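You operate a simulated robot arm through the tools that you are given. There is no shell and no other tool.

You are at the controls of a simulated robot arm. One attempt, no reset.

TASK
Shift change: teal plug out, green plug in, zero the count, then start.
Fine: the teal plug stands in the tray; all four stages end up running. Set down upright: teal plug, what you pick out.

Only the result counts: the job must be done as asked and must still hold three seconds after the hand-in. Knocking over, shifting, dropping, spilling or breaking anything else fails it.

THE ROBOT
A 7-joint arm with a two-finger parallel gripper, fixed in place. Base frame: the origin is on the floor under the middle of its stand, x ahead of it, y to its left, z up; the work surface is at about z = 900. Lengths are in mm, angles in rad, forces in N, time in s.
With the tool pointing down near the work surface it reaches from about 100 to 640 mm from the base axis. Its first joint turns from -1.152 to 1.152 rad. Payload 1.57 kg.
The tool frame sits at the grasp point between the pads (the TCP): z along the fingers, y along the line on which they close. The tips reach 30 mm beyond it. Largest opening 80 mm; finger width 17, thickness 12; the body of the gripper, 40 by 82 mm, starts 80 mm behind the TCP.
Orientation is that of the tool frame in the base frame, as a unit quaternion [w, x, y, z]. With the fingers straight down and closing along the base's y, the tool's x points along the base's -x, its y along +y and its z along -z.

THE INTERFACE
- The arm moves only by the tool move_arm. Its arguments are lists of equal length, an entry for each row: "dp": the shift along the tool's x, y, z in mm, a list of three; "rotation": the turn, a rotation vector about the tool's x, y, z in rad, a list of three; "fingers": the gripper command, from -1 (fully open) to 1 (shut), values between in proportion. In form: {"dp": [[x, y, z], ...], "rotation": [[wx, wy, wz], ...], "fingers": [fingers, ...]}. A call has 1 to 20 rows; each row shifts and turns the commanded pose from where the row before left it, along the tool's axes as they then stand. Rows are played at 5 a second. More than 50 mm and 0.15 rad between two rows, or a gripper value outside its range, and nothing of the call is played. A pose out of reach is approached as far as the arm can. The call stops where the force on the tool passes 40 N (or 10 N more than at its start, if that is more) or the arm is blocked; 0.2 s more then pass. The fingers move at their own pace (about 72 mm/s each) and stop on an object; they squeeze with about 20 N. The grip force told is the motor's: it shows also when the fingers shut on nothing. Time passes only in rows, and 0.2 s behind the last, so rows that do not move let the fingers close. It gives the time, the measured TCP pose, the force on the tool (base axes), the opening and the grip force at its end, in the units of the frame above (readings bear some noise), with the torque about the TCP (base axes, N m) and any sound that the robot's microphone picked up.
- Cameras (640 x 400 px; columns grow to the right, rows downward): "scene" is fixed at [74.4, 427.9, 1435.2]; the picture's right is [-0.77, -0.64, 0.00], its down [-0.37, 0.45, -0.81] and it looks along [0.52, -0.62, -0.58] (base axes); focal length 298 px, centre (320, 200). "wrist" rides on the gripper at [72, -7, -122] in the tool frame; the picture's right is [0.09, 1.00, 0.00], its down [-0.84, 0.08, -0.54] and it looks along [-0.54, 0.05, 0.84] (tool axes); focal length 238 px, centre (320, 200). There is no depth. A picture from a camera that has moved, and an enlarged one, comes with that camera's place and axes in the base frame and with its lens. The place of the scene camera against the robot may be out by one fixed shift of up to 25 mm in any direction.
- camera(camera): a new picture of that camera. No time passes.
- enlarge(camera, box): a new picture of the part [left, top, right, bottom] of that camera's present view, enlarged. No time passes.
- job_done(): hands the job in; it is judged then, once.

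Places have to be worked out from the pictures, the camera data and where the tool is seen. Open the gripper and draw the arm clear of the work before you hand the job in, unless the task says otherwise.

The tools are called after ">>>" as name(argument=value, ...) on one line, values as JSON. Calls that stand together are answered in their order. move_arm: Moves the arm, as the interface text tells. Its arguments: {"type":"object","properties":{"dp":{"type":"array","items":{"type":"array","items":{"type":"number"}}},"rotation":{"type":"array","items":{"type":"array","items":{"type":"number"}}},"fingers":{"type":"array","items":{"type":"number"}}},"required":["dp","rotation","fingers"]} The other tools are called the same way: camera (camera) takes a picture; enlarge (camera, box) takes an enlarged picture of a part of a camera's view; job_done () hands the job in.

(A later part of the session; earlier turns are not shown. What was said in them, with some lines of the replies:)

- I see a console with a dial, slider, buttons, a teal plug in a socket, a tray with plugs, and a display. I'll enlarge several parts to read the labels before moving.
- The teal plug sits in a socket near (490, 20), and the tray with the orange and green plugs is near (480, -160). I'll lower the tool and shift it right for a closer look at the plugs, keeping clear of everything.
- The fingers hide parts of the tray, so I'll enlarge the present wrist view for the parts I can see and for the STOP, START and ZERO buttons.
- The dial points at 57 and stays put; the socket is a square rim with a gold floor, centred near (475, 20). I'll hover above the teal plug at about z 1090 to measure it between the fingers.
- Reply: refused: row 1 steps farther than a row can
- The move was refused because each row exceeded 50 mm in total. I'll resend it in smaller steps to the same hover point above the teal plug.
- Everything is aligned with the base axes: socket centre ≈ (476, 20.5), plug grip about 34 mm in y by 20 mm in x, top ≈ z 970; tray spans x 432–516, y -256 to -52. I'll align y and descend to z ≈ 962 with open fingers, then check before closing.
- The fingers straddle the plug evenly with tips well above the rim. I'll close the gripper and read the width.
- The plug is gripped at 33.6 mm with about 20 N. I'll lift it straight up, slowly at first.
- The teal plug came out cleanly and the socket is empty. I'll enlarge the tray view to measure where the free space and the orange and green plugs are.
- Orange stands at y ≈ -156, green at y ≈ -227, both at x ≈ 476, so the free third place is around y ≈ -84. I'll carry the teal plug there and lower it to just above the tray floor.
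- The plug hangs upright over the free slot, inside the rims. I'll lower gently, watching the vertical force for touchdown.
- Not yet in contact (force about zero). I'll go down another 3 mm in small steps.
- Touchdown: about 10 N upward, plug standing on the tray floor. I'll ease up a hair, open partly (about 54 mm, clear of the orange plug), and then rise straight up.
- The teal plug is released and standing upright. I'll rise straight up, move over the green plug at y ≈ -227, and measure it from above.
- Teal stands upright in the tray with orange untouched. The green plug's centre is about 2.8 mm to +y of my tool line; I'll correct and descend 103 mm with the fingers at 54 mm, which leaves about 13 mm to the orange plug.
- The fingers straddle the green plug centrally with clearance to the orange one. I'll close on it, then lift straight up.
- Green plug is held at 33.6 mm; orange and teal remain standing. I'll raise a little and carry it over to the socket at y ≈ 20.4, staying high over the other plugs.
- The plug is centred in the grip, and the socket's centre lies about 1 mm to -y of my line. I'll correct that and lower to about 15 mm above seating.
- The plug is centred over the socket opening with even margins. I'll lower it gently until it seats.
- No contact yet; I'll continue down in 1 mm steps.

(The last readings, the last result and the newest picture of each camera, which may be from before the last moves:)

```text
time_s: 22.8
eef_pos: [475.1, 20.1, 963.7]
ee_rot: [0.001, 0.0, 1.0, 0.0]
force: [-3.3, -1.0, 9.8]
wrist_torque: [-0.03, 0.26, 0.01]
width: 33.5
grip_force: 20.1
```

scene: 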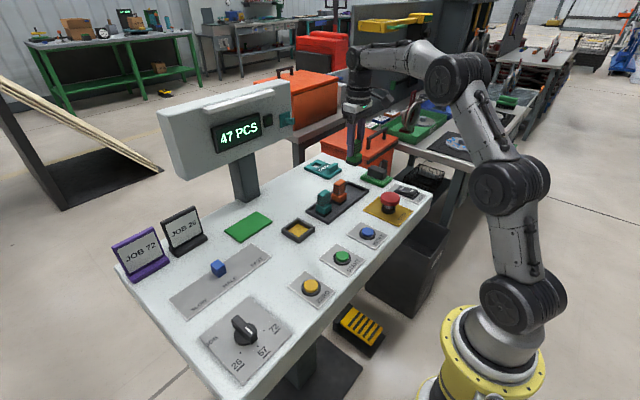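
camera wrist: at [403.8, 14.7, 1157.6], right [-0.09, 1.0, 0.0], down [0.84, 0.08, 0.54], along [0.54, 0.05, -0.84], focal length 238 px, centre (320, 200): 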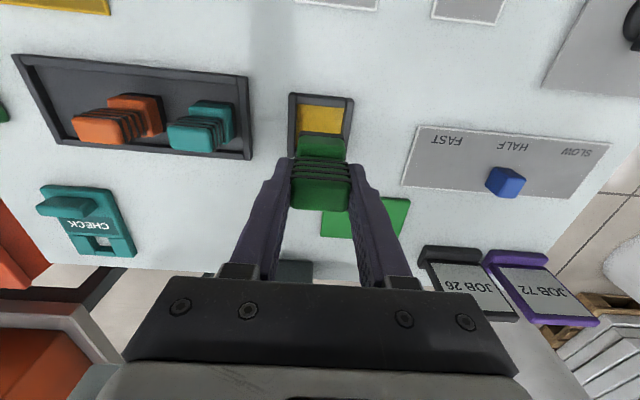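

Seated: about 10 N upward. I'll ease off slightly, open partly, and check that the plug stands upright in the socket.

>>> move_arm(dp=[[0, 0, -0.7], [0, 0, 0], [0, 0, 0], [0, 0, 0], [0, 0, 0]], rotation=[[0, 0, 0], [0, 0, 0], [0, 0, 0], [0, 0, 0], [0, 0, 0]], fingers=[1, -0.35, -0.35, -0.35, -0.35])

>>> camera(camera="scene")

>>> enlarge(camera="scene", box=[260, 180, 340, 250])

```text
time_s: 24.0
eef_pos: [474.4, 19.4, 965.1]
ee_rot: [-0.001, 0.0, 1.0, 0.0]
force: [0.0, -0.2, -0.6]
wrist_torque: [0.01, 0.03, 0.01]
width: 54.0
grip_force: 0.1
```

```text
taken
```

scene: 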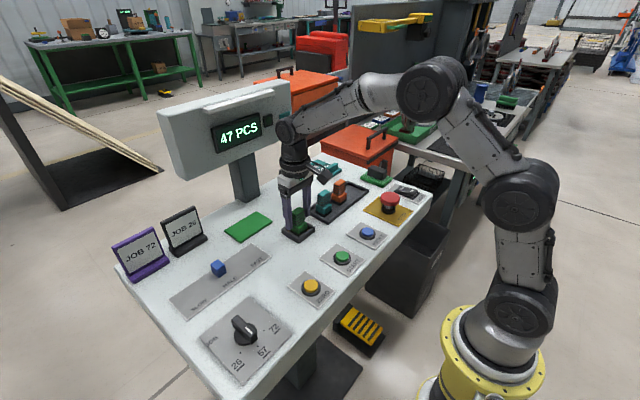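

```text
5.71 times, centred on (300, 215) of scene
camera zoom: at [74.4, 427.9, 1435.2], right [-0.77, -0.64, 0.0], down [-0.37, 0.45, -0.81], along [0.52, -0.62, -0.58], focal length 1700 px, centre (434, 114)
```

zoom: 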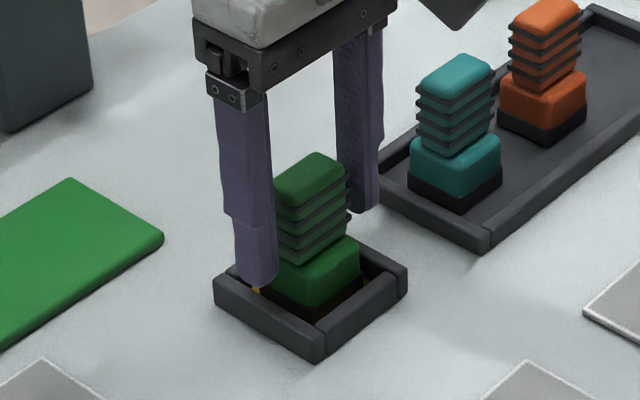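

Green plug stands upright in the socket. I'll rise straight up, shut the fingers, and move above the ZERO button (estimated near (331, 135)).

>>> move_arm(dp=[[0, 0, -20], [0, 0, -40], [0, 0, -45], [29, 23, 0], [29, 23, 0], [29, 23, 0], [29, 23, 0], [28, 23, 0], [0, 0, 0]], rotation=[[0, 0, 0], [0, 0, 0], [0, 0, 0], [0, 0, 0], [0, 0, 0], [0, 0, 0], [0, 0, 0], [0, 0, 0], [0, 0, 0]], fingers=[-0.35, -0.35, -0.35, 0.5, 1, 1, 1, 1, 1])

>>> camera(camera="wrist")

>>> camera(camera="scene")

>>> enlarge(camera="scene", box=[260, 150, 440, 260])

```text
time_s: 26.0
eef_pos: [331.2, 133.6, 1069.0]
ee_rot: [0.0, 0.0, 1.0, 0.0]
force: [-0.3, 0.2, 0.1]
wrist_torque: [0.01, 0.0, 0.0]
width: 0.4
grip_force: 20.5
```

```text
taken
camera wrist: at [260.6, 128.0, 1191.4], right [-0.09, 1.0, 0.0], down [0.84, 0.08, 0.54], along [0.54, 0.05, -0.84], focal length 238 px, centre (320, 200)
```

wrist: 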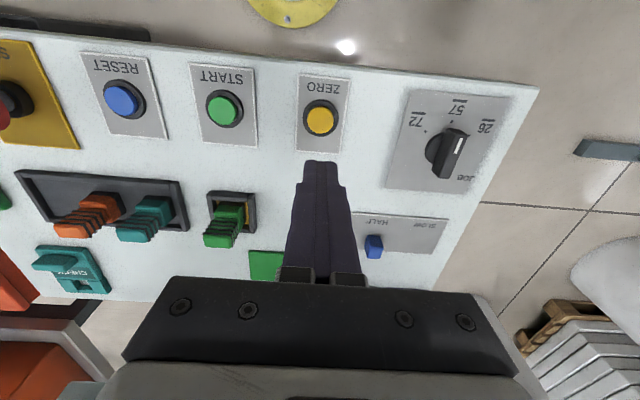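

```text
taken
```

scene: 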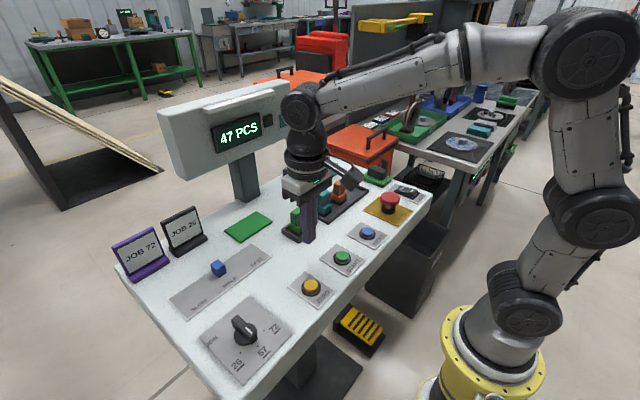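

```text
3.56 times, centred on (350, 205) of scene
camera zoom: at [74.4, 427.9, 1435.2], right [-0.77, -0.64, 0.0], down [-0.37, 0.45, -0.81], along [0.52, -0.62, -0.58], focal length 1058 px, centre (213, 182)
```

zoom: 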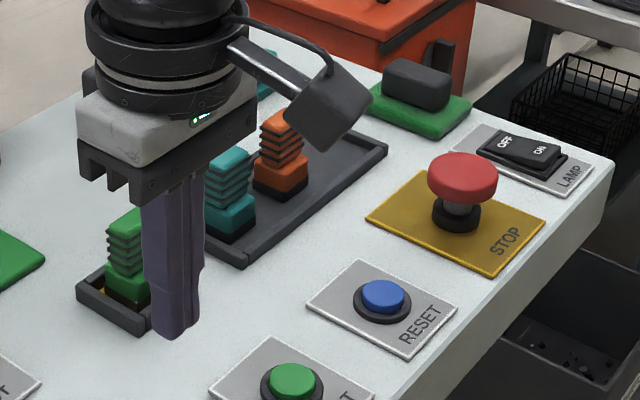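

Now directly above ZERO approximately; I'll enlarge the button to refine the alignment.

>>> enlarge(camera="wrist", box=[270, 70, 370, 170])

>>> enlarge(camera="scene", box=[280, 230, 380, 310])

```text
4.00 times, centred on (320, 120) of wrist
camera zoom: at [260.6, 128.0, 1191.4], right [-0.09, 1.0, 0.0], down [0.84, 0.08, 0.54], along [0.54, 0.05, -0.84], focal length 953 px, centre (320, 520)
```

zoom: 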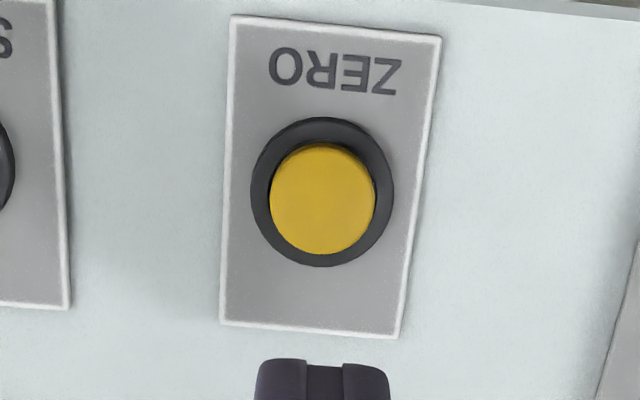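

```text
5.00 times, centred on (330, 270) of scene
camera zoom: at [74.4, 427.9, 1435.2], right [-0.77, -0.64, 0.0], down [-0.37, 0.45, -0.81], along [0.52, -0.62, -0.58], focal length 1488 px, centre (270, -150)
```

zoom: 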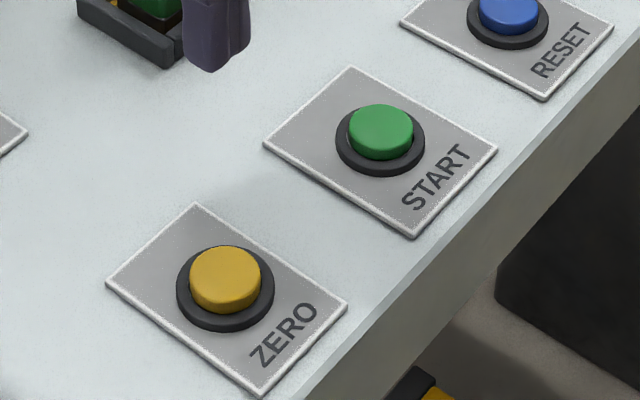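

The cap (about 30 mm wide) is 3 mm nearer the base than my tool line. I'll correct and descend to about 15 mm above it with shut fingers.

>>> move_arm(dp=[[3, 0, 20], [0, 0, 35], [0, 0, 30], [0, 0, 18], [0, 0, 0]], rotation=[[0, 0, 0], [0, 0, 0], [0, 0, 0], [0, 0, 0], [0, 0, 0]], fingers=[1, 1, 1, 1, 1])

>>> enlarge(camera="wrist", box=[240, 70, 400, 220])

>>> enlarge(camera="scene", box=[270, 220, 370, 310])

```text
time_s: 27.2
eef_pos: [328.9, 133.2, 964.8]
ee_rot: [0.0, 0.0, 1.0, 0.0]
force: [-0.5, -0.2, 0.1]
wrist_torque: [0.0, 0.02, -0.05]
width: 0.0
grip_force: 20.0
```

```text
2.67 times, centred on (320, 145) of wrist
camera zoom: at [257.9, 126.6, 1087.3], right [-0.09, 1.0, 0.0], down [0.84, 0.08, 0.54], along [0.54, 0.05, -0.84], focal length 636 px, centre (320, 347)
```

zoom: 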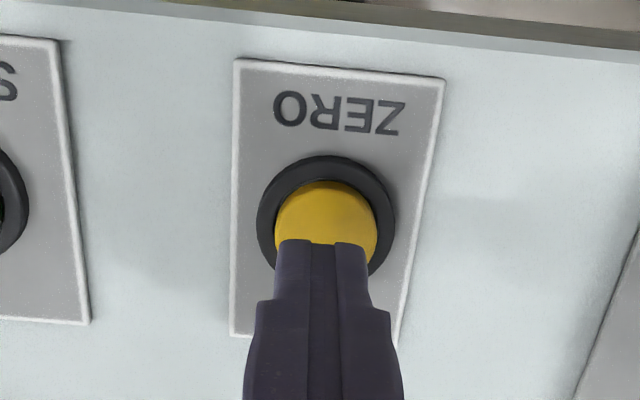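

```text
4.44 times, centred on (320, 265) of scene
camera zoom: at [74.4, 427.9, 1435.2], right [-0.77, -0.64, 0.0], down [-0.37, 0.45, -0.81], along [0.52, -0.62, -0.58], focal length 1322 px, centre (320, -89)
```

zoom: 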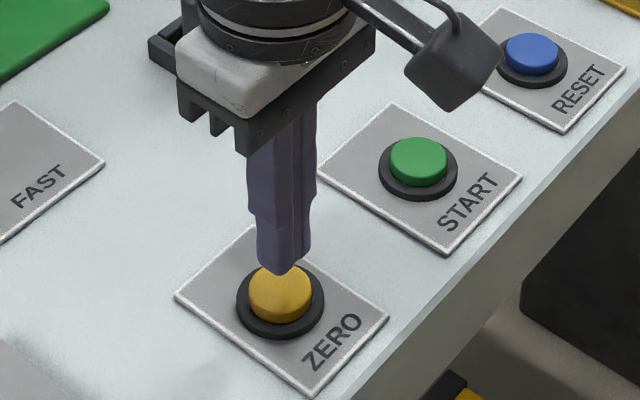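

Well aligned. I'll descend in small steps onto the button and watch the force.

>>> move_arm(dp=[[0, 0, 3], [0, 0, 3], [0, 0, 2], [0, 0, 2], [0, 0, 2], [0, 0, 0]], rotation=[[0, 0, 0], [0, 0, 0], [0, 0, 0], [0, 0, 0], [0, 0, 0], [0, 0, 0]], fingers=[1, 1, 1, 1, 1, 1])

>>> enlarge(camera="scene", box=[270, 220, 370, 310])

```text
time_s: 28.6
eef_pos: [327.2, 133.8, 954.9]
ee_rot: [0.0, 0.0, 1.0, 0.0]
force: [0.0, 0.2, -0.8]
wrist_torque: [0.02, 0.0, 0.0]
width: 0.2
grip_force: 19.9
```

```text
4.44 times, centred on (320, 265) of scene
camera zoom: at [74.4, 427.9, 1435.2], right [-0.77, -0.64, 0.0], down [-0.37, 0.45, -0.81], along [0.52, -0.62, -0.58], focal length 1322 px, centre (320, -89)
```

zoom: 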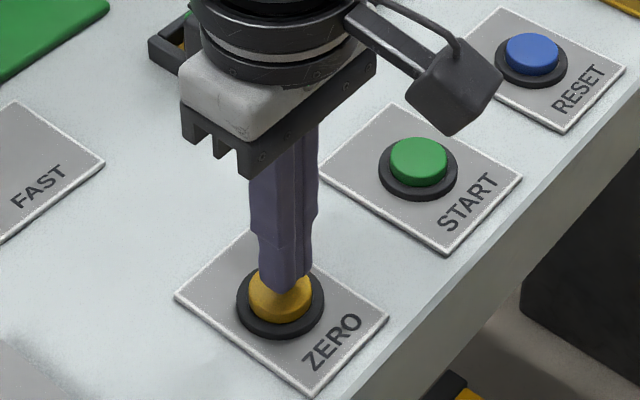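

Tips are a few mm above the cap with no contact yet. I'll continue 1.5 mm at a time.

>>> move_arm(dp=[[0, 0, 1.5], [0, 0, 1.5], [0, 0, 1.5], [0, 0, 1.5], [0, 0, 0]], rotation=[[0, 0, 0], [0, 0, 0], [0, 0, 0], [0, 0, 0], [0, 0, 0]], fingers=[1, 1, 1, 1, 1])

>>> camera(camera="scene")

```text
time_s: 29.8
eef_pos: [327.4, 134.0, 948.9]
ee_rot: [0.0, 0.0, 1.0, 0.0]
force: [-0.1, -0.2, 0.4]
wrist_torque: [-0.01, 0.01, 0.04]
width: 0.0
grip_force: 20.0
```

```text
taken
```

scene: 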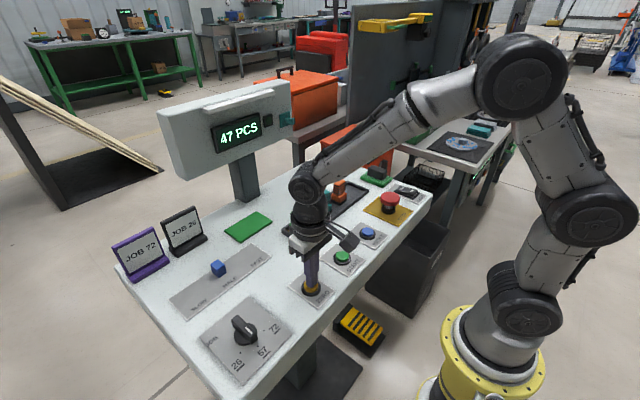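

>>> enlarge(camera="scene", box=[280, 260, 350, 310])

>>> enlarge(camera="wrist", box=[260, 90, 380, 190])

```text
8.00 times, centred on (315, 285) of scene
camera zoom: at [74.4, 427.9, 1435.2], right [-0.77, -0.64, 0.0], down [-0.37, 0.45, -0.81], along [0.52, -0.62, -0.58], focal length 2380 px, centre (360, -480)
```

zoom: 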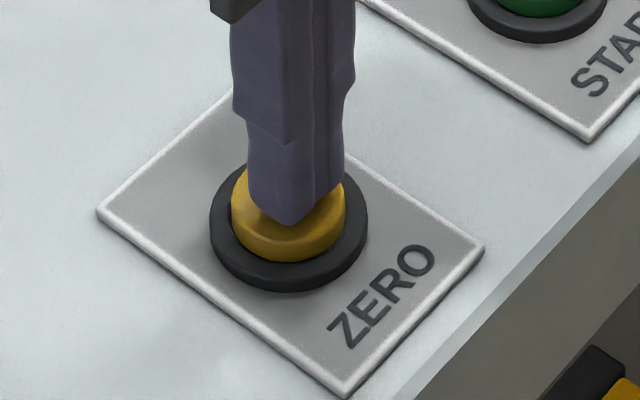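

```text
4.00 times, centred on (320, 140) of wrist
camera zoom: at [256.8, 127.7, 1070.3], right [-0.09, 1.0, 0.0], down [0.84, 0.08, 0.54], along [0.54, 0.05, -0.84], focal length 953 px, centre (320, 440)
```

zoom: 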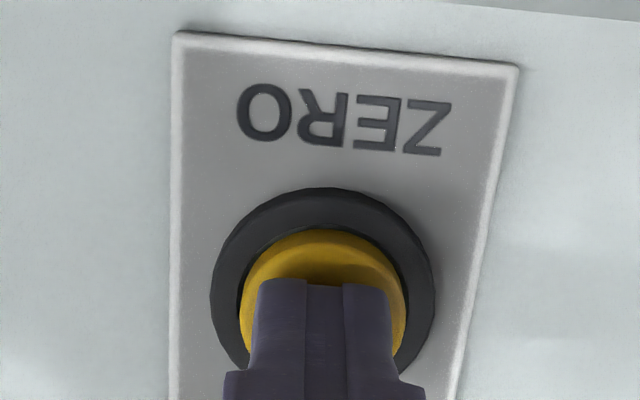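

Right at the cap surface now, centred. I'll press further in 1 mm steps and read force and sound.

>>> move_arm(dp=[[0, 0, 1], [0, 0, 1], [0, 0, 1], [0, 0, 0]], rotation=[[0, 0, 0], [0, 0, 0], [0, 0, 0], [0, 0, 0]], fingers=[1, 1, 1, 1])

>>> enlarge(camera="scene", box=[200, 100, 310, 170])

```text
time_s: 30.8
eef_pos: [327.1, 135.8, 943.7]
ee_rot: [0.001, -0.001, 1.0, 0.0]
force: [0.1, -0.6, 1.4]
wrist_torque: [-0.04, -0.01, -0.03]
width: 0.0
grip_force: 20.1
```

```text
5.71 times, centred on (255, 135) of scene
camera zoom: at [74.4, 427.9, 1435.2], right [-0.77, -0.64, 0.0], down [-0.37, 0.45, -0.81], along [0.52, -0.62, -0.58], focal length 1700 px, centre (691, 571)
```

zoom: 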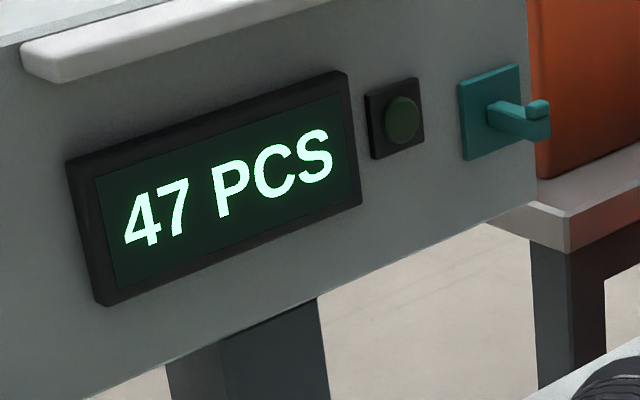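

Force just starts to rise (about 1.4 N), count still 47. I'll press on 1 mm at a time.

>>> move_arm(dp=[[0, 0, 1], [0, 0, 1], [0, 0, 0]], rotation=[[0, 0, 0], [0, 0, 0], [0, 0, 0]], fingers=[1, 1, 1])

>>> enlarge(camera="scene", box=[200, 100, 310, 170])

```text
time_s: 31.6
eef_pos: [327.4, 134.6, 942.4]
ee_rot: [0.0, 0.0, 1.0, 0.001]
force: [0.0, 0.4, 2.9]
wrist_torque: [0.03, 0.0, 0.03]
width: 0.2
grip_force: 19.7
heard: click
```

```text
5.71 times, centred on (255, 135) of scene
camera zoom: at [74.4, 427.9, 1435.2], right [-0.77, -0.64, 0.0], down [-0.37, 0.45, -0.81], along [0.52, -0.62, -0.58], focal length 1700 px, centre (691, 571)
```

zoom: 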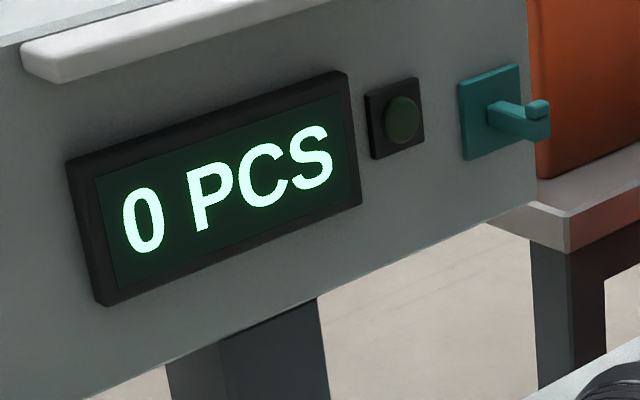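

Click heard and the display now shows 0 PCS. I'll lift off and move above START (about 109 mm to -y).

>>> move_arm(dp=[[0, 0, -10], [0, 0, -30], [0, 0, -40], [0, -37, 0], [0, -37, 0], [0, -35.5, 0], [0, 0, 0]], rotation=[[0, 0, 0], [0, 0, 0], [0, 0, 0], [0, 0, 0], [0, 0, 0], [0, 0, 0], [0, 0, 0]], fingers=[1, 1, 1, 1, 1, 1, 1])

>>> camera(camera="wrist")

>>> enlarge(camera="wrist", box=[250, 50, 390, 190])

>>> camera(camera="scene")

```text
time_s: 33.2
eef_pos: [328.9, 24.9, 1021.6]
ee_rot: [0.001, 0.0, 1.0, 0.0]
force: [-0.6, 0.6, 0.7]
wrist_torque: [0.0, -0.04, 0.02]
width: 0.0
grip_force: 19.7
```

```text
taken
camera wrist: at [257.8, 18.4, 1144.3], right [-0.09, 1.0, 0.0], down [0.84, 0.08, 0.54], along [0.54, 0.05, -0.84], focal length 238 px, centre (320, 200)
```

wrist: 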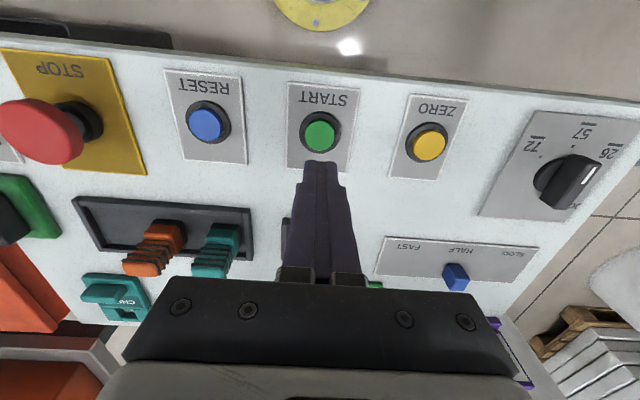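

```text
2.86 times, centred on (320, 120) of wrist
camera zoom: at [257.8, 18.4, 1144.3], right [-0.09, 1.0, 0.0], down [0.84, 0.08, 0.54], along [0.54, 0.05, -0.84], focal length 681 px, centre (320, 429)
```

zoom: 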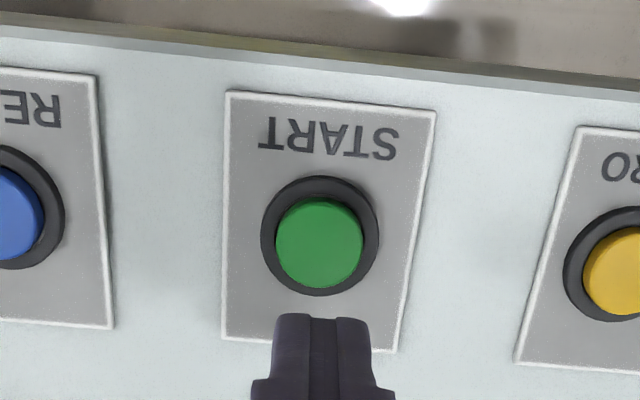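

```text
taken
```

scene: 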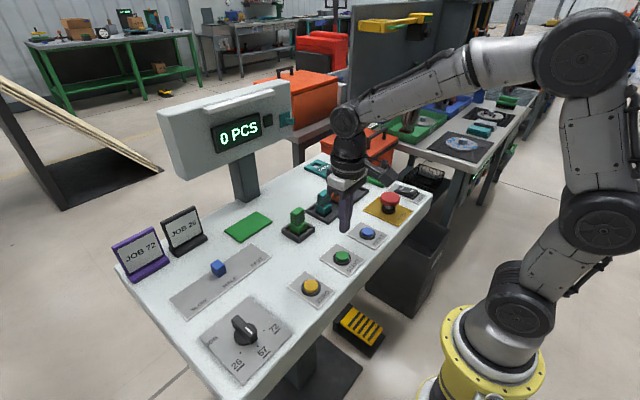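

START's cap is about 1.5 mm nearer the base than my line; green plug, teal plug and count all look right. I'll correct and descend to just above the cap.

>>> move_arm(dp=[[1.6, -0.4, 20], [0, 0, 25], [0, 0, 20], [0, 0, 5], [0, 0, 0]], rotation=[[0, 0, 0], [0, 0, 0], [0, 0, 0], [0, 0, 0], [0, 0, 0]], fingers=[1, 1, 1, 1, 1])

>>> enlarge(camera="scene", box=[300, 220, 380, 280])

>>> enlarge(camera="wrist", box=[260, 90, 380, 190])

```text
time_s: 34.4
eef_pos: [326.5, 23.5, 952.5]
ee_rot: [0.0, 0.0, 1.0, 0.0]
force: [0.5, -0.5, 0.2]
wrist_torque: [-0.03, -0.02, -0.01]
width: 0.0
grip_force: 19.7
```

```text
6.67 times, centred on (340, 250) of scene
camera zoom: at [74.4, 427.9, 1435.2], right [-0.77, -0.64, 0.0], down [-0.37, 0.45, -0.81], along [0.52, -0.62, -0.58], focal length 1984 px, centre (187, -133)
```

zoom: 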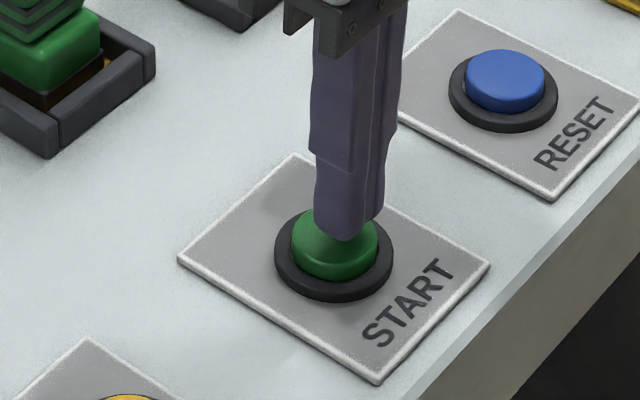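

```text
4.00 times, centred on (320, 140) of wrist
camera zoom: at [256.1, 16.1, 1074.7], right [-0.09, 1.0, 0.0], down [0.84, 0.08, 0.54], along [0.54, 0.05, -0.84], focal length 953 px, centre (320, 440)
```

zoom: 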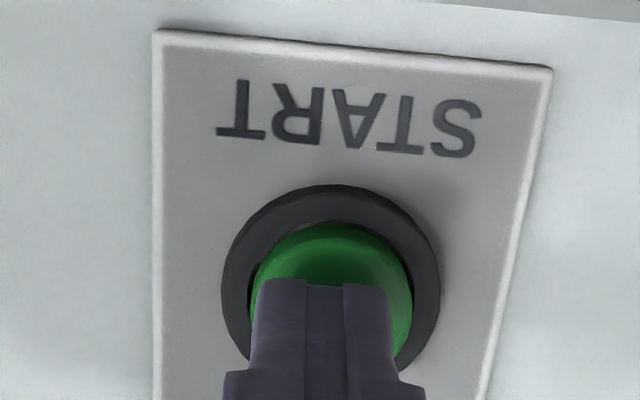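

The tip sits centred on the START cap. I'll press down gently until a click.

>>> move_arm(dp=[[0, 0, 2], [0, 0, 2], [0, 0, 1.5], [0, 0, 1], [0, 0, 1], [0, 0, 0]], rotation=[[0, 0, 0], [0, 0, 0], [0, 0, 0], [0, 0, 0], [0, 0, 0], [0, 0, 0]], fingers=[1, 1, 1, 1, 1, 1])

>>> camera(camera="scene")

```text
time_s: 35.8
eef_pos: [326.2, 22.7, 946.6]
ee_rot: [0.0, 0.0, 1.0, 0.0]
force: [0.0, -1.0, 1.0]
wrist_torque: [0.0, -0.01, 0.03]
width: 0.4
grip_force: 19.6
```

```text
taken
```

scene: 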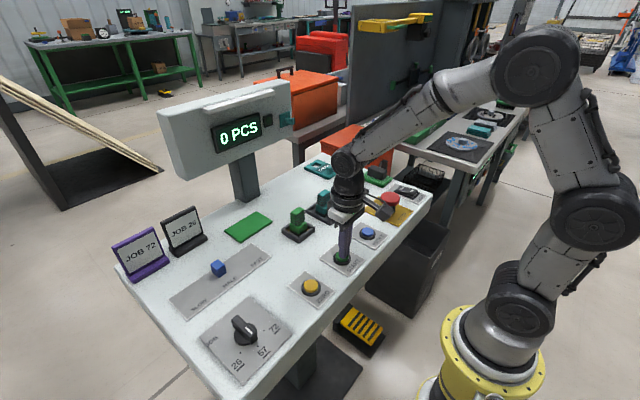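

Not clicked yet; the force is about 1 N. I'll press on in 1 mm steps.

>>> move_arm(dp=[[0, 0, 1], [0, 0, 1], [0, 0, 0]], rotation=[[0, 0, 0], [0, 0, 0], [0, 0, 0]], fingers=[1, 1, 1])

>>> enlarge(camera="scene", box=[200, 100, 310, 170])

```text
time_s: 36.6
eef_pos: [325.6, 24.0, 943.7]
ee_rot: [0.0, -0.001, 1.0, 0.0]
force: [0.4, -1.4, 2.4]
wrist_torque: [-0.05, -0.02, -0.02]
width: 0.1
grip_force: 19.3
heard: click
```

```text
5.71 times, centred on (255, 135) of scene
camera zoom: at [74.4, 427.9, 1435.2], right [-0.77, -0.64, 0.0], down [-0.37, 0.45, -0.81], along [0.52, -0.62, -0.58], focal length 1700 px, centre (691, 571)
```

zoom: 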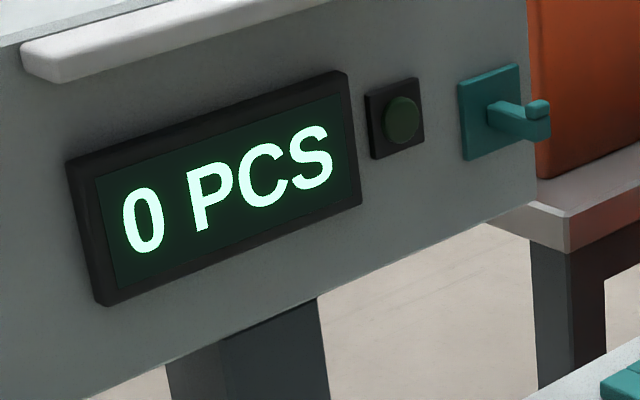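

Click heard on START, but the display still reads 0 PCS at this instant. I'll lift off and watch how the display and indicator develop.

>>> move_arm(dp=[[0, 0, -5], [0, 0, -20], [0, 0, -35], [0, 0, 0]], rotation=[[0, 0, 0], [0, 0, 0], [0, 0, 0], [0, 0, 0]], fingers=[1, 1, 1, 1])

>>> camera(camera="scene")

>>> enlarge(camera="scene", box=[200, 100, 310, 170])

```text
time_s: 37.6
eef_pos: [325.1, 23.6, 1003.0]
ee_rot: [0.0, 0.0, 1.0, 0.001]
force: [-0.4, 0.8, -0.5]
wrist_torque: [-0.01, 0.01, -0.02]
width: 0.0
grip_force: 20.0
```

```text
taken
```

scene: 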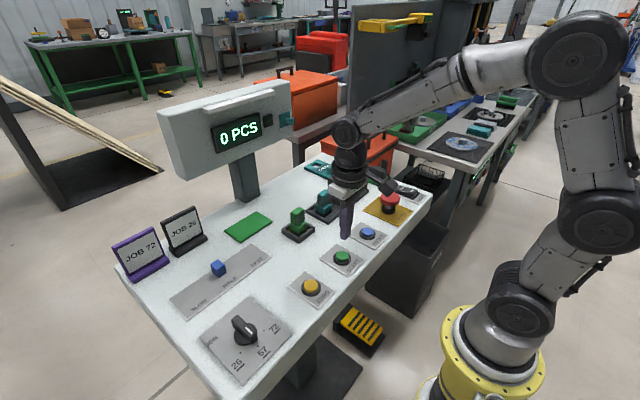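

```text
5.71 times, centred on (255, 135) of scene
camera zoom: at [74.4, 427.9, 1435.2], right [-0.77, -0.64, 0.0], down [-0.37, 0.45, -0.81], along [0.52, -0.62, -0.58], focal length 1700 px, centre (691, 571)
```

zoom: 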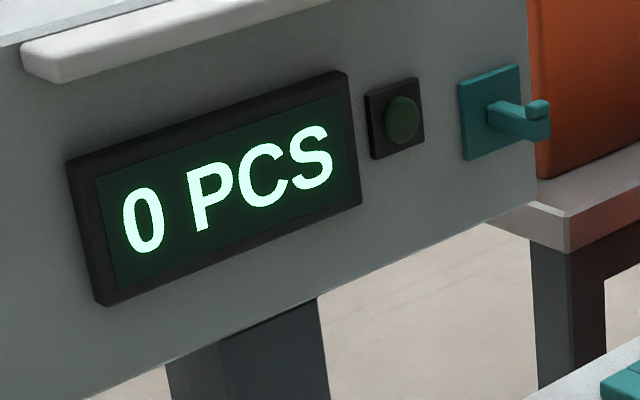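

The indicator beside the display still looks dark, so I'm not sure the machine is running. I'll let a second pass and look over everything closely: indicator, STOP, and plugs.

>>> move_arm(dp=[[0, 0, -10], [0, 0, 0], [0, 0, 0], [0, 0, 0], [0, 0, 0]], rotation=[[0, 0, 0], [0, 0, 0], [0, 0, 0], [0, 0, 0], [0, 0, 0]], fingers=[1, 1, 1, 1, 1])

>>> enlarge(camera="scene", box=[150, 70, 310, 190])

>>> enlarge(camera="scene", box=[270, 150, 450, 260])

>>> camera(camera="wrist")

```text
time_s: 38.8
eef_pos: [326.5, 24.8, 1013.1]
ee_rot: [-0.001, 0.0, 1.0, 0.0]
force: [-0.4, 0.1, -0.9]
wrist_torque: [-0.04, 0.04, 0.01]
width: 0.0
grip_force: 20.0
```

```text
3.33 times, centred on (230, 130) of scene
camera zoom: at [74.4, 427.9, 1435.2], right [-0.77, -0.64, 0.0], down [-0.37, 0.45, -0.81], along [0.52, -0.62, -0.58], focal length 992 px, centre (620, 433)
```

zoom: 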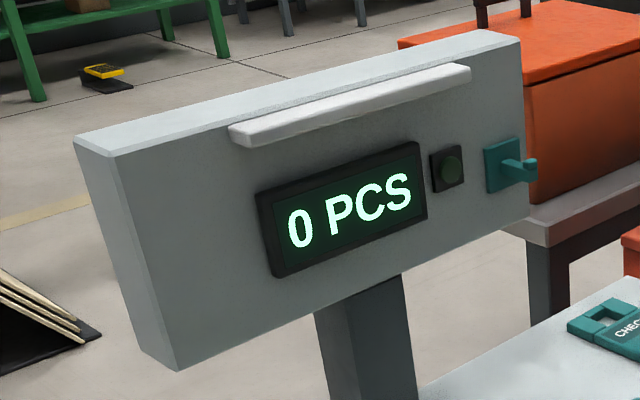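

```text
3.56 times, centred on (360, 205) of scene
camera zoom: at [74.4, 427.9, 1435.2], right [-0.77, -0.64, 0.0], down [-0.37, 0.45, -0.81], along [0.52, -0.62, -0.58], focal length 1058 px, centre (178, 182)
```

zoom: 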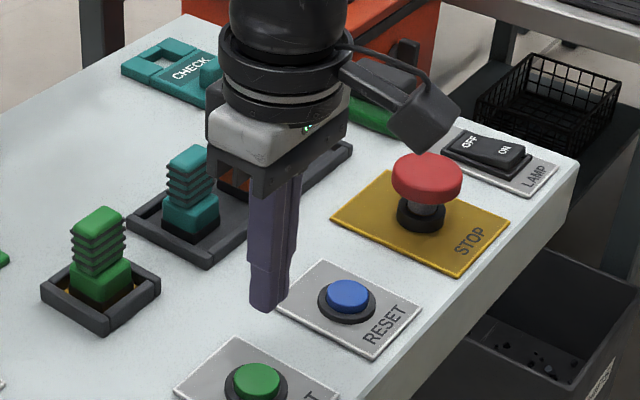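

```text
taken
camera wrist: at [255.5, 16.8, 1134.8], right [-0.09, 1.0, 0.0], down [0.84, 0.08, 0.54], along [0.54, 0.05, -0.84], focal length 238 px, centre (320, 200)
```

wrist: 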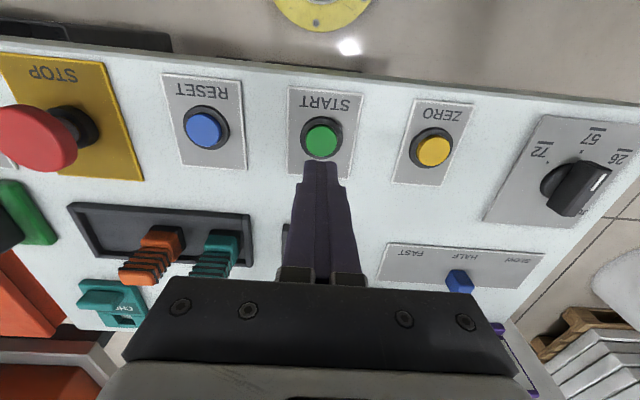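

Nothing has changed on the display after two seconds. I'll look closer at the indicator, the STOP mushroom, the lamp rocker and the socket before doing anything more.

>>> enlarge(camera="scene", box=[255, 105, 295, 135])

>>> enlarge(camera="scene", box=[360, 180, 440, 230])

>>> enlarge(camera="scene", box=[270, 195, 330, 245])

>>> enlarge(camera="scene", box=[100, 200, 220, 290])

```text
13.33 times, centred on (275, 120) of scene
camera zoom: at [74.4, 427.9, 1435.2], right [-0.77, -0.64, 0.0], down [-0.37, 0.45, -0.81], along [0.52, -0.62, -0.58], focal length 3968 px, centre (920, 1267)
```

zoom: 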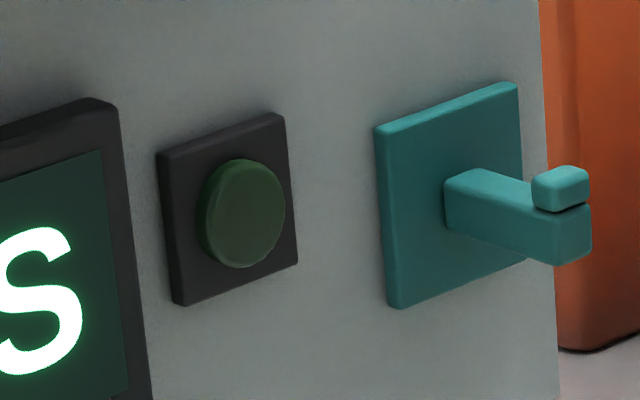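

```text
8.00 times, centred on (400, 205) of scene
camera zoom: at [74.4, 427.9, 1435.2], right [-0.77, -0.64, 0.0], down [-0.37, 0.45, -0.81], along [0.52, -0.62, -0.58], focal length 2380 px, centre (-320, 160)
```

zoom: 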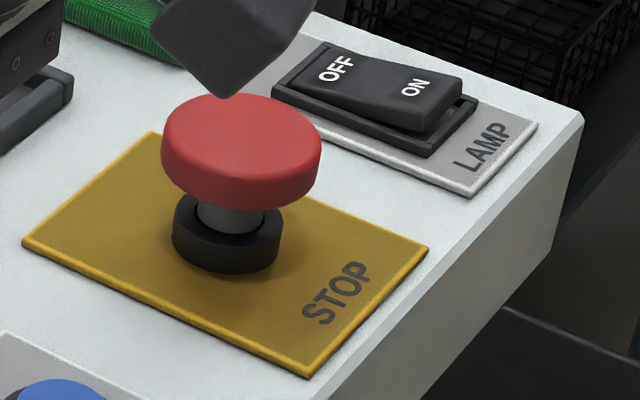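

```text
8.00 times, centred on (300, 220) of scene
camera zoom: at [74.4, 427.9, 1435.2], right [-0.77, -0.64, 0.0], down [-0.37, 0.45, -0.81], along [0.52, -0.62, -0.58], focal length 2380 px, centre (480, 40)
```

zoom: 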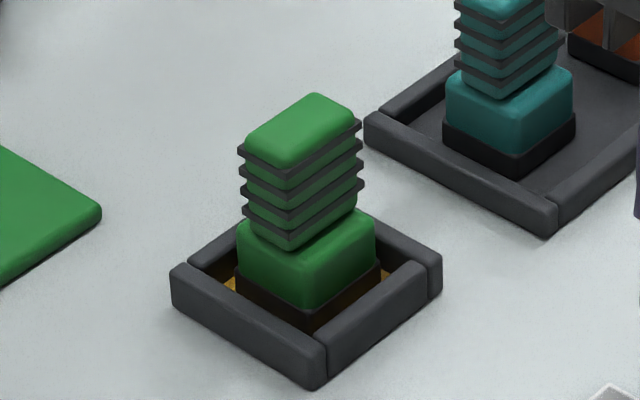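

```text
4.44 times, centred on (160, 245) of scene
camera zoom: at [74.4, 427.9, 1435.2], right [-0.77, -0.64, 0.0], down [-0.37, 0.45, -0.81], along [0.52, -0.62, -0.58], focal length 1322 px, centre (1031, 0)
```

zoom: 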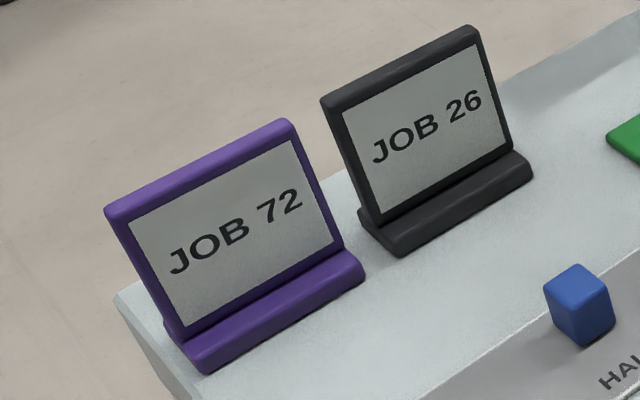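

The indicator is dark, STOP looks raised, and the plug is well seated. Perhaps the start-up takes time, so I'll wait about four seconds with the arm still and look again.

>>> move_arm(dp=[[0, 0, -10], [0, 0, -20], [0, 0, -20], [0, 0, 0], [0, 0, 0], [0, 0, 0], [0, 0, 0], [0, 0, 0], [0, 0, 0], [0, 0, 0], [0, 0, 0], [0, 0, 0], [0, 0, 0], [0, 0, 0], [0, 0, 0], [0, 0, 0], [0, 0, 0], [0, 0, 0], [0, 0, 0], [0, 0, 0]], rotation=[[0, 0, 0], [0, 0, 0], [0, 0, 0], [0, 0, 0], [0, 0, 0], [0, 0, 0], [0, 0, 0], [0, 0, 0], [0, 0, 0], [0, 0, 0], [0, 0, 0], [0, 0, 0], [0, 0, 0], [0, 0, 0], [0, 0, 0], [0, 0, 0], [0, 0, 0], [0, 0, 0], [0, 0, 0], [0, 0, 0]], fingers=[1, 1, 1, 1, 1, 1, 1, 1, 1, 1, 1, 1, 1, 1, 1, 1, 1, 1, 1, 1])

>>> camera(camera="scene")

>>> camera(camera="wrist")

>>> enlarge(camera="scene", box=[150, 70, 310, 190])

```text
time_s: 43.0
eef_pos: [325.8, 23.0, 1062.5]
ee_rot: [0.0, -0.001, 1.0, 0.0]
force: [0.0, 0.4, -0.5]
wrist_torque: [0.02, 0.03, -0.01]
width: 0.0
grip_force: 19.8
```

```text
taken
```

scene: 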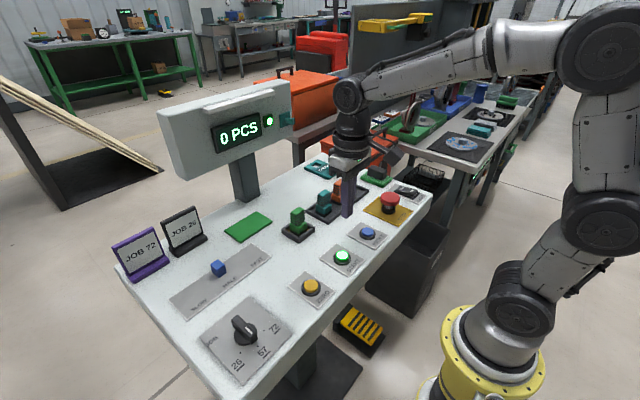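

```text
taken
camera wrist: at [254.8, 16.9, 1185.7], right [-0.09, 1.0, 0.0], down [0.84, 0.08, 0.54], along [0.54, 0.05, -0.84], focal length 238 px, centre (320, 200)
```

wrist: 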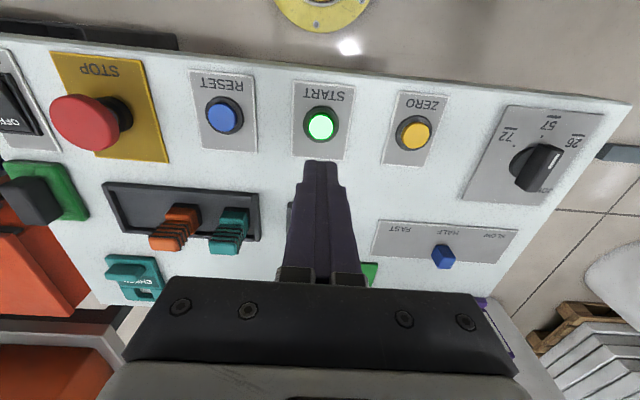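

```text
3.33 times, centred on (230, 130) of scene
camera zoom: at [74.4, 427.9, 1435.2], right [-0.77, -0.64, 0.0], down [-0.37, 0.45, -0.81], along [0.52, -0.62, -0.58], focal length 992 px, centre (620, 433)
```

zoom: 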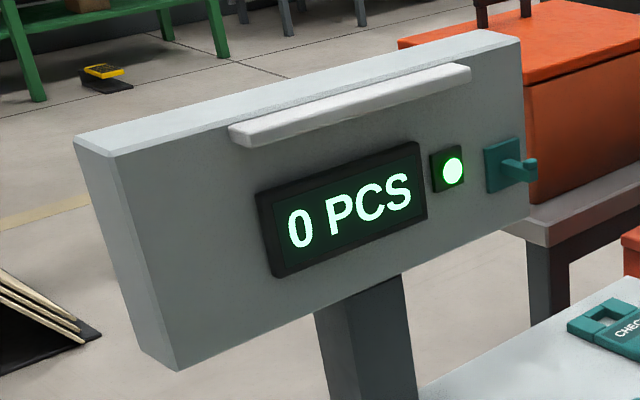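

The start was just delayed: the indicator and the START button are now lit green, with 0 PCS shown. I'll raise the arm clear, open the gripper, and keep watching whether it stays running.

>>> move_arm(dp=[[0, 0, -30], [0, 0, -30], [0, 0, -30], [0, 0, -30], [0, 0, 0], [0, 0, 0], [0, 0, 0], [0, 0, 0], [0, 0, 0], [0, 0, 0], [0, 0, 0], [0, 0, 0], [0, 0, 0], [0, 0, 0], [0, 0, 0]], rotation=[[0, 0, 0], [0, 0, 0], [0, 0, 0], [0, 0, 0], [0, 0, 0], [0, 0, 0], [0, 0, 0], [0, 0, 0], [0, 0, 0], [0, 0, 0], [0, 0, 0], [0, 0, 0], [0, 0, 0], [0, 0, 0], [0, 0, 0]], fingers=[1, 1, 1, -1, -1, -1, -1, -1, -1, -1, -1, -1, -1, -1, -1])

>>> camera(camera="scene")

>>> camera(camera="wrist")

>>> enlarge(camera="scene", box=[150, 70, 310, 190])

```text
time_s: 46.2
eef_pos: [324.6, 23.4, 1183.4]
ee_rot: [0.0, 0.0, 1.0, 0.0]
force: [-0.6, 0.0, -0.3]
wrist_torque: [-0.02, 0.02, -0.03]
width: 80.1
grip_force: 0.0
```

```text
taken
```

scene: 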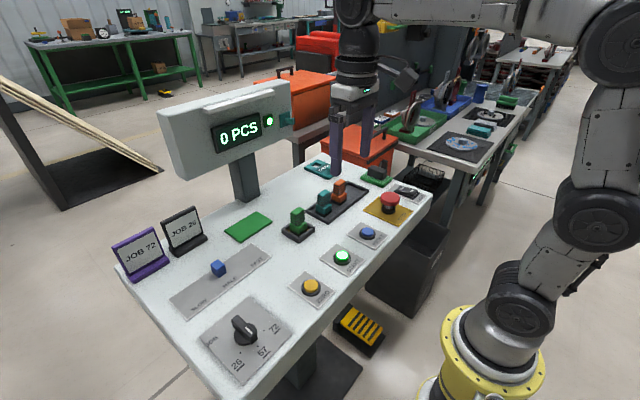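

```text
taken
camera wrist: at [254.0, 16.8, 1305.8], right [-0.09, 1.0, 0.0], down [0.84, 0.08, 0.54], along [0.54, 0.05, -0.84], focal length 238 px, centre (320, 200)
```

wrist: 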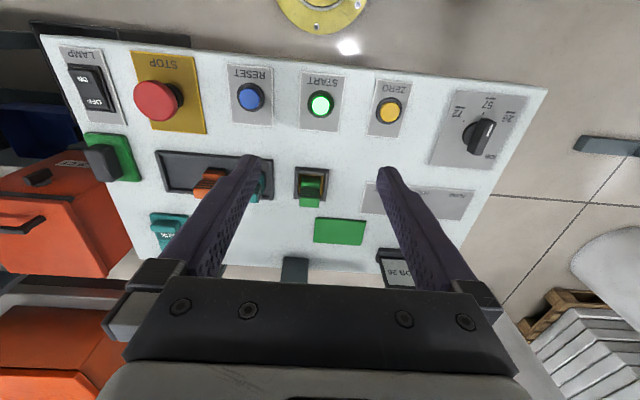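

```text
3.33 times, centred on (230, 130) of scene
camera zoom: at [74.4, 427.9, 1435.2], right [-0.77, -0.64, 0.0], down [-0.37, 0.45, -0.81], along [0.52, -0.62, -0.58], focal length 992 px, centre (620, 433)
```

zoom: 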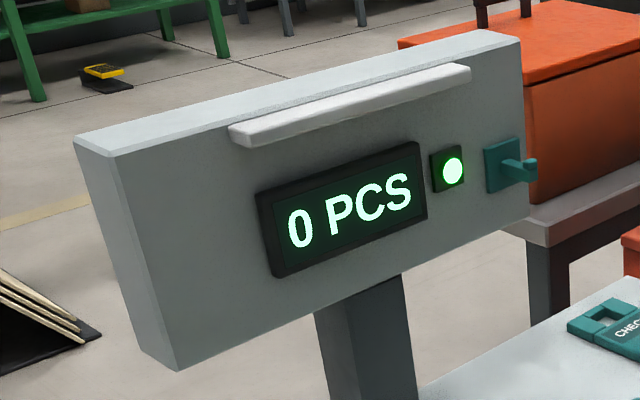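

The lamp and START stay lit, which fits a staged start-up that has now completed. I'll wait a few seconds more to confirm it holds, and check all the plugs for a final time.

>>> move_arm(dp=[[0, 0, -20], [0, 0, -20], [0, 0, 0], [0, 0, 0], [0, 0, 0], [0, 0, 0], [0, 0, 0], [0, 0, 0], [0, 0, 0], [0, 0, 0], [0, 0, 0], [0, 0, 0], [0, 0, 0], [0, 0, 0], [0, 0, 0], [0, 0, 0], [0, 0, 0], [0, 0, 0], [0, 0, 0], [0, 0, 0]], rotation=[[0, 0, 0], [0, 0, 0], [0, 0, 0], [0, 0, 0], [0, 0, 0], [0, 0, 0], [0, 0, 0], [0, 0, 0], [0, 0, 0], [0, 0, 0], [0, 0, 0], [0, 0, 0], [0, 0, 0], [0, 0, 0], [0, 0, 0], [0, 0, 0], [0, 0, 0], [0, 0, 0], [0, 0, 0], [0, 0, 0]], fingers=[-1, -1, -1, -1, -1, -1, -1, -1, -1, -1, -1, -1, -1, -1, -1, -1, -1, -1, -1, -1])

>>> camera(camera="scene")

>>> enlarge(camera="scene", box=[260, 150, 440, 280])

>>> enlarge(camera="scene", box=[150, 70, 310, 190])

```text
time_s: 50.4
eef_pos: [327.2, 23.5, 1223.0]
ee_rot: [-0.001, -0.001, 1.0, 0.0]
force: [0.9, 0.1, 0.3]
wrist_torque: [-0.02, -0.02, -0.06]
width: 80.2
grip_force: 0.1
```

```text
taken
```

scene: 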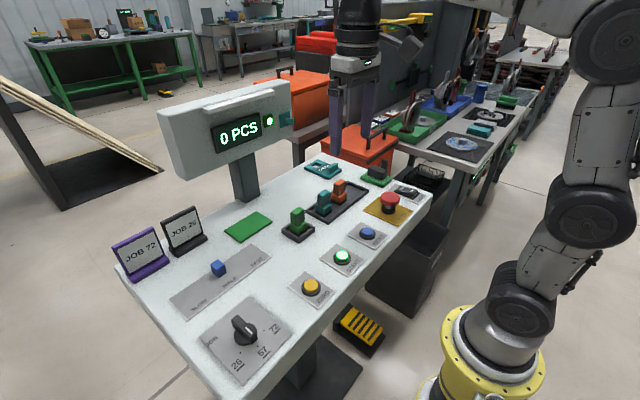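

```text
3.08 times, centred on (350, 215) of scene
camera zoom: at [74.4, 427.9, 1435.2], right [-0.77, -0.64, 0.0], down [-0.37, 0.45, -0.81], along [0.52, -0.62, -0.58], focal length 916 px, centre (228, 154)
```

zoom: 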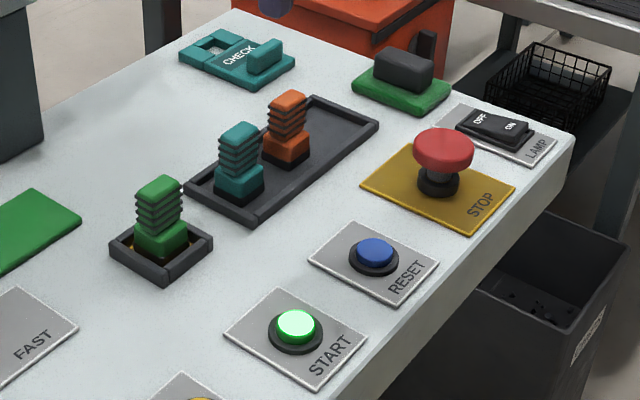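

```text
3.33 times, centred on (230, 130) of scene
camera zoom: at [74.4, 427.9, 1435.2], right [-0.77, -0.64, 0.0], down [-0.37, 0.45, -0.81], along [0.52, -0.62, -0.58], focal length 992 px, centre (620, 433)
```

zoom: 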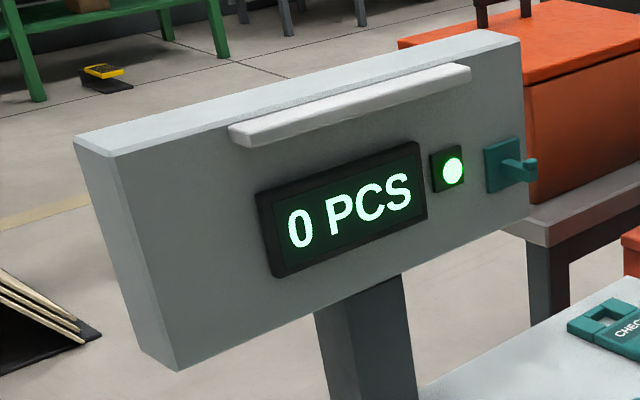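

All plugs stand properly, the count is 0, and the run lamps are steady. As waiting costs nothing, I'll give any remaining stages more time and check for changes or sounds.

>>> move_arm(dp=[[0, 0, 0], [0, 0, 0], [0, 0, 0], [0, 0, 0], [0, 0, 0], [0, 0, 0], [0, 0, 0], [0, 0, 0], [0, 0, 0], [0, 0, 0], [0, 0, 0], [0, 0, 0], [0, 0, 0], [0, 0, 0], [0, 0, 0], [0, 0, 0], [0, 0, 0], [0, 0, 0], [0, 0, 0], [0, 0, 0]], rotation=[[0, 0, 0], [0, 0, 0], [0, 0, 0], [0, 0, 0], [0, 0, 0], [0, 0, 0], [0, 0, 0], [0, 0, 0], [0, 0, 0], [0, 0, 0], [0, 0, 0], [0, 0, 0], [0, 0, 0], [0, 0, 0], [0, 0, 0], [0, 0, 0], [0, 0, 0], [0, 0, 0], [0, 0, 0], [0, 0, 0]], fingers=[-1, -1, -1, -1, -1, -1, -1, -1, -1, -1, -1, -1, -1, -1, -1, -1, -1, -1, -1, -1])

>>> move_arm(dp=[[0, 0, 0], [0, 0, 0], [0, 0, 0], [0, 0, 0], [0, 0, 0], [0, 0, 0], [0, 0, 0], [0, 0, 0], [0, 0, 0], [0, 0, 0], [0, 0, 0], [0, 0, 0], [0, 0, 0], [0, 0, 0], [0, 0, 0], [0, 0, 0], [0, 0, 0], [0, 0, 0], [0, 0, 0], [0, 0, 0]], rotation=[[0, 0, 0], [0, 0, 0], [0, 0, 0], [0, 0, 0], [0, 0, 0], [0, 0, 0], [0, 0, 0], [0, 0, 0], [0, 0, 0], [0, 0, 0], [0, 0, 0], [0, 0, 0], [0, 0, 0], [0, 0, 0], [0, 0, 0], [0, 0, 0], [0, 0, 0], [0, 0, 0], [0, 0, 0], [0, 0, 0]], fingers=[-1, -1, -1, -1, -1, -1, -1, -1, -1, -1, -1, -1, -1, -1, -1, -1, -1, -1, -1, -1])

>>> camera(camera="scene")

>>> enlarge(camera="scene", box=[150, 70, 310, 190])

>>> camera(camera="wrist")

```text
time_s: 54.6
eef_pos: [326.5, 22.5, 1223.5]
ee_rot: [0.0, 0.0, 1.0, 0.0]
force: [0.4, 0.0, 0.2]
wrist_torque: [0.02, -0.04, -0.03]
width: 80.0
grip_force: 0.1
```

```text
time_s: 58.8
eef_pos: [326.2, 22.9, 1223.3]
ee_rot: [0.0, 0.0, 1.0, 0.0]
force: [0.9, 0.1, 0.3]
wrist_torque: [0.01, -0.01, -0.03]
width: 80.2
grip_force: 0.0
```

```text
taken
```

scene: 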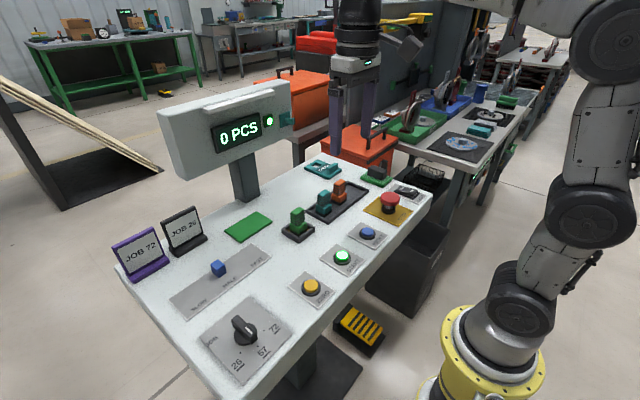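

```text
3.33 times, centred on (230, 130) of scene
camera zoom: at [74.4, 427.9, 1435.2], right [-0.77, -0.64, 0.0], down [-0.37, 0.45, -0.81], along [0.52, -0.62, -0.58], focal length 992 px, centre (620, 433)
```

zoom: 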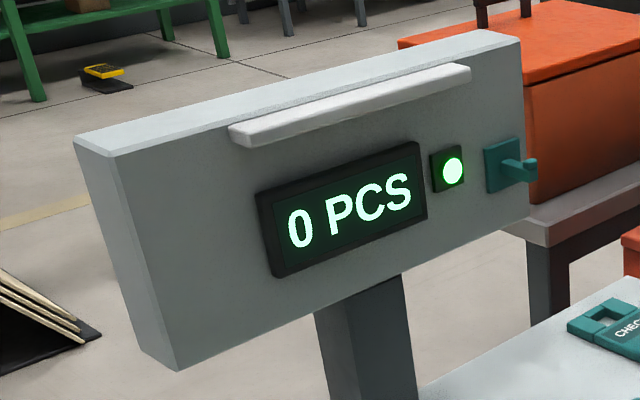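

```text
taken
camera wrist: at [256.4, 16.2, 1344.7], right [-0.09, 1.0, 0.0], down [0.84, 0.08, 0.54], along [0.54, 0.05, -0.84], focal length 238 px, centre (320, 200)
```

wrist: 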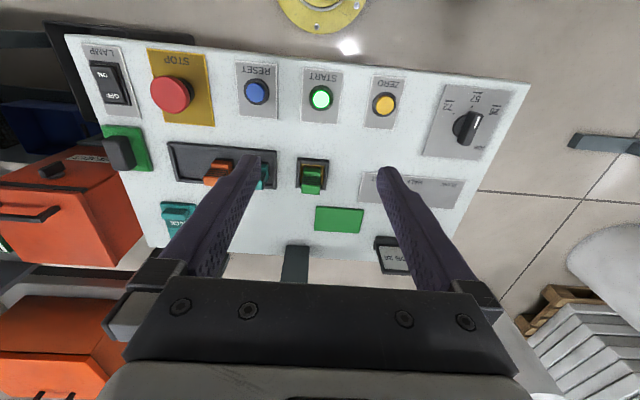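

The state is steady: green plug in the socket, teal and orange plugs upright in the tray, count 0, START and run lamps lit for over 15 s, and the open gripper well clear. I'm handing the job in.

>>> job_done()

```text
The job is handed in.
```

The shift change is done and handed in. I saw no error, but the hand-in gave no pass or fail.

- **Teal plug:** it is out of the socket and standing upright in the free place in the tray, beside the orange plug, which I did not touch.
- **Green plug:** it is seated upright in the socket.
- **Count:** I pressed ZERO, heard a click, and the display went from 47 PCS to 0 PCS. It still read 0 PCS at hand-in.
- **Start:** I pressed START once and heard a click. Its button and the lamp beside the display were still dark about two seconds later, were lit when I next looked about four seconds after that, and stayed lit for the roughly 16 seconds I watched before handing in.

I could not see the four stages individually, since there is only one lamp. I took the delayed lamp to mean all four had come up, and did not press START again.

The gripper is open and the arm is raised clear of the console.
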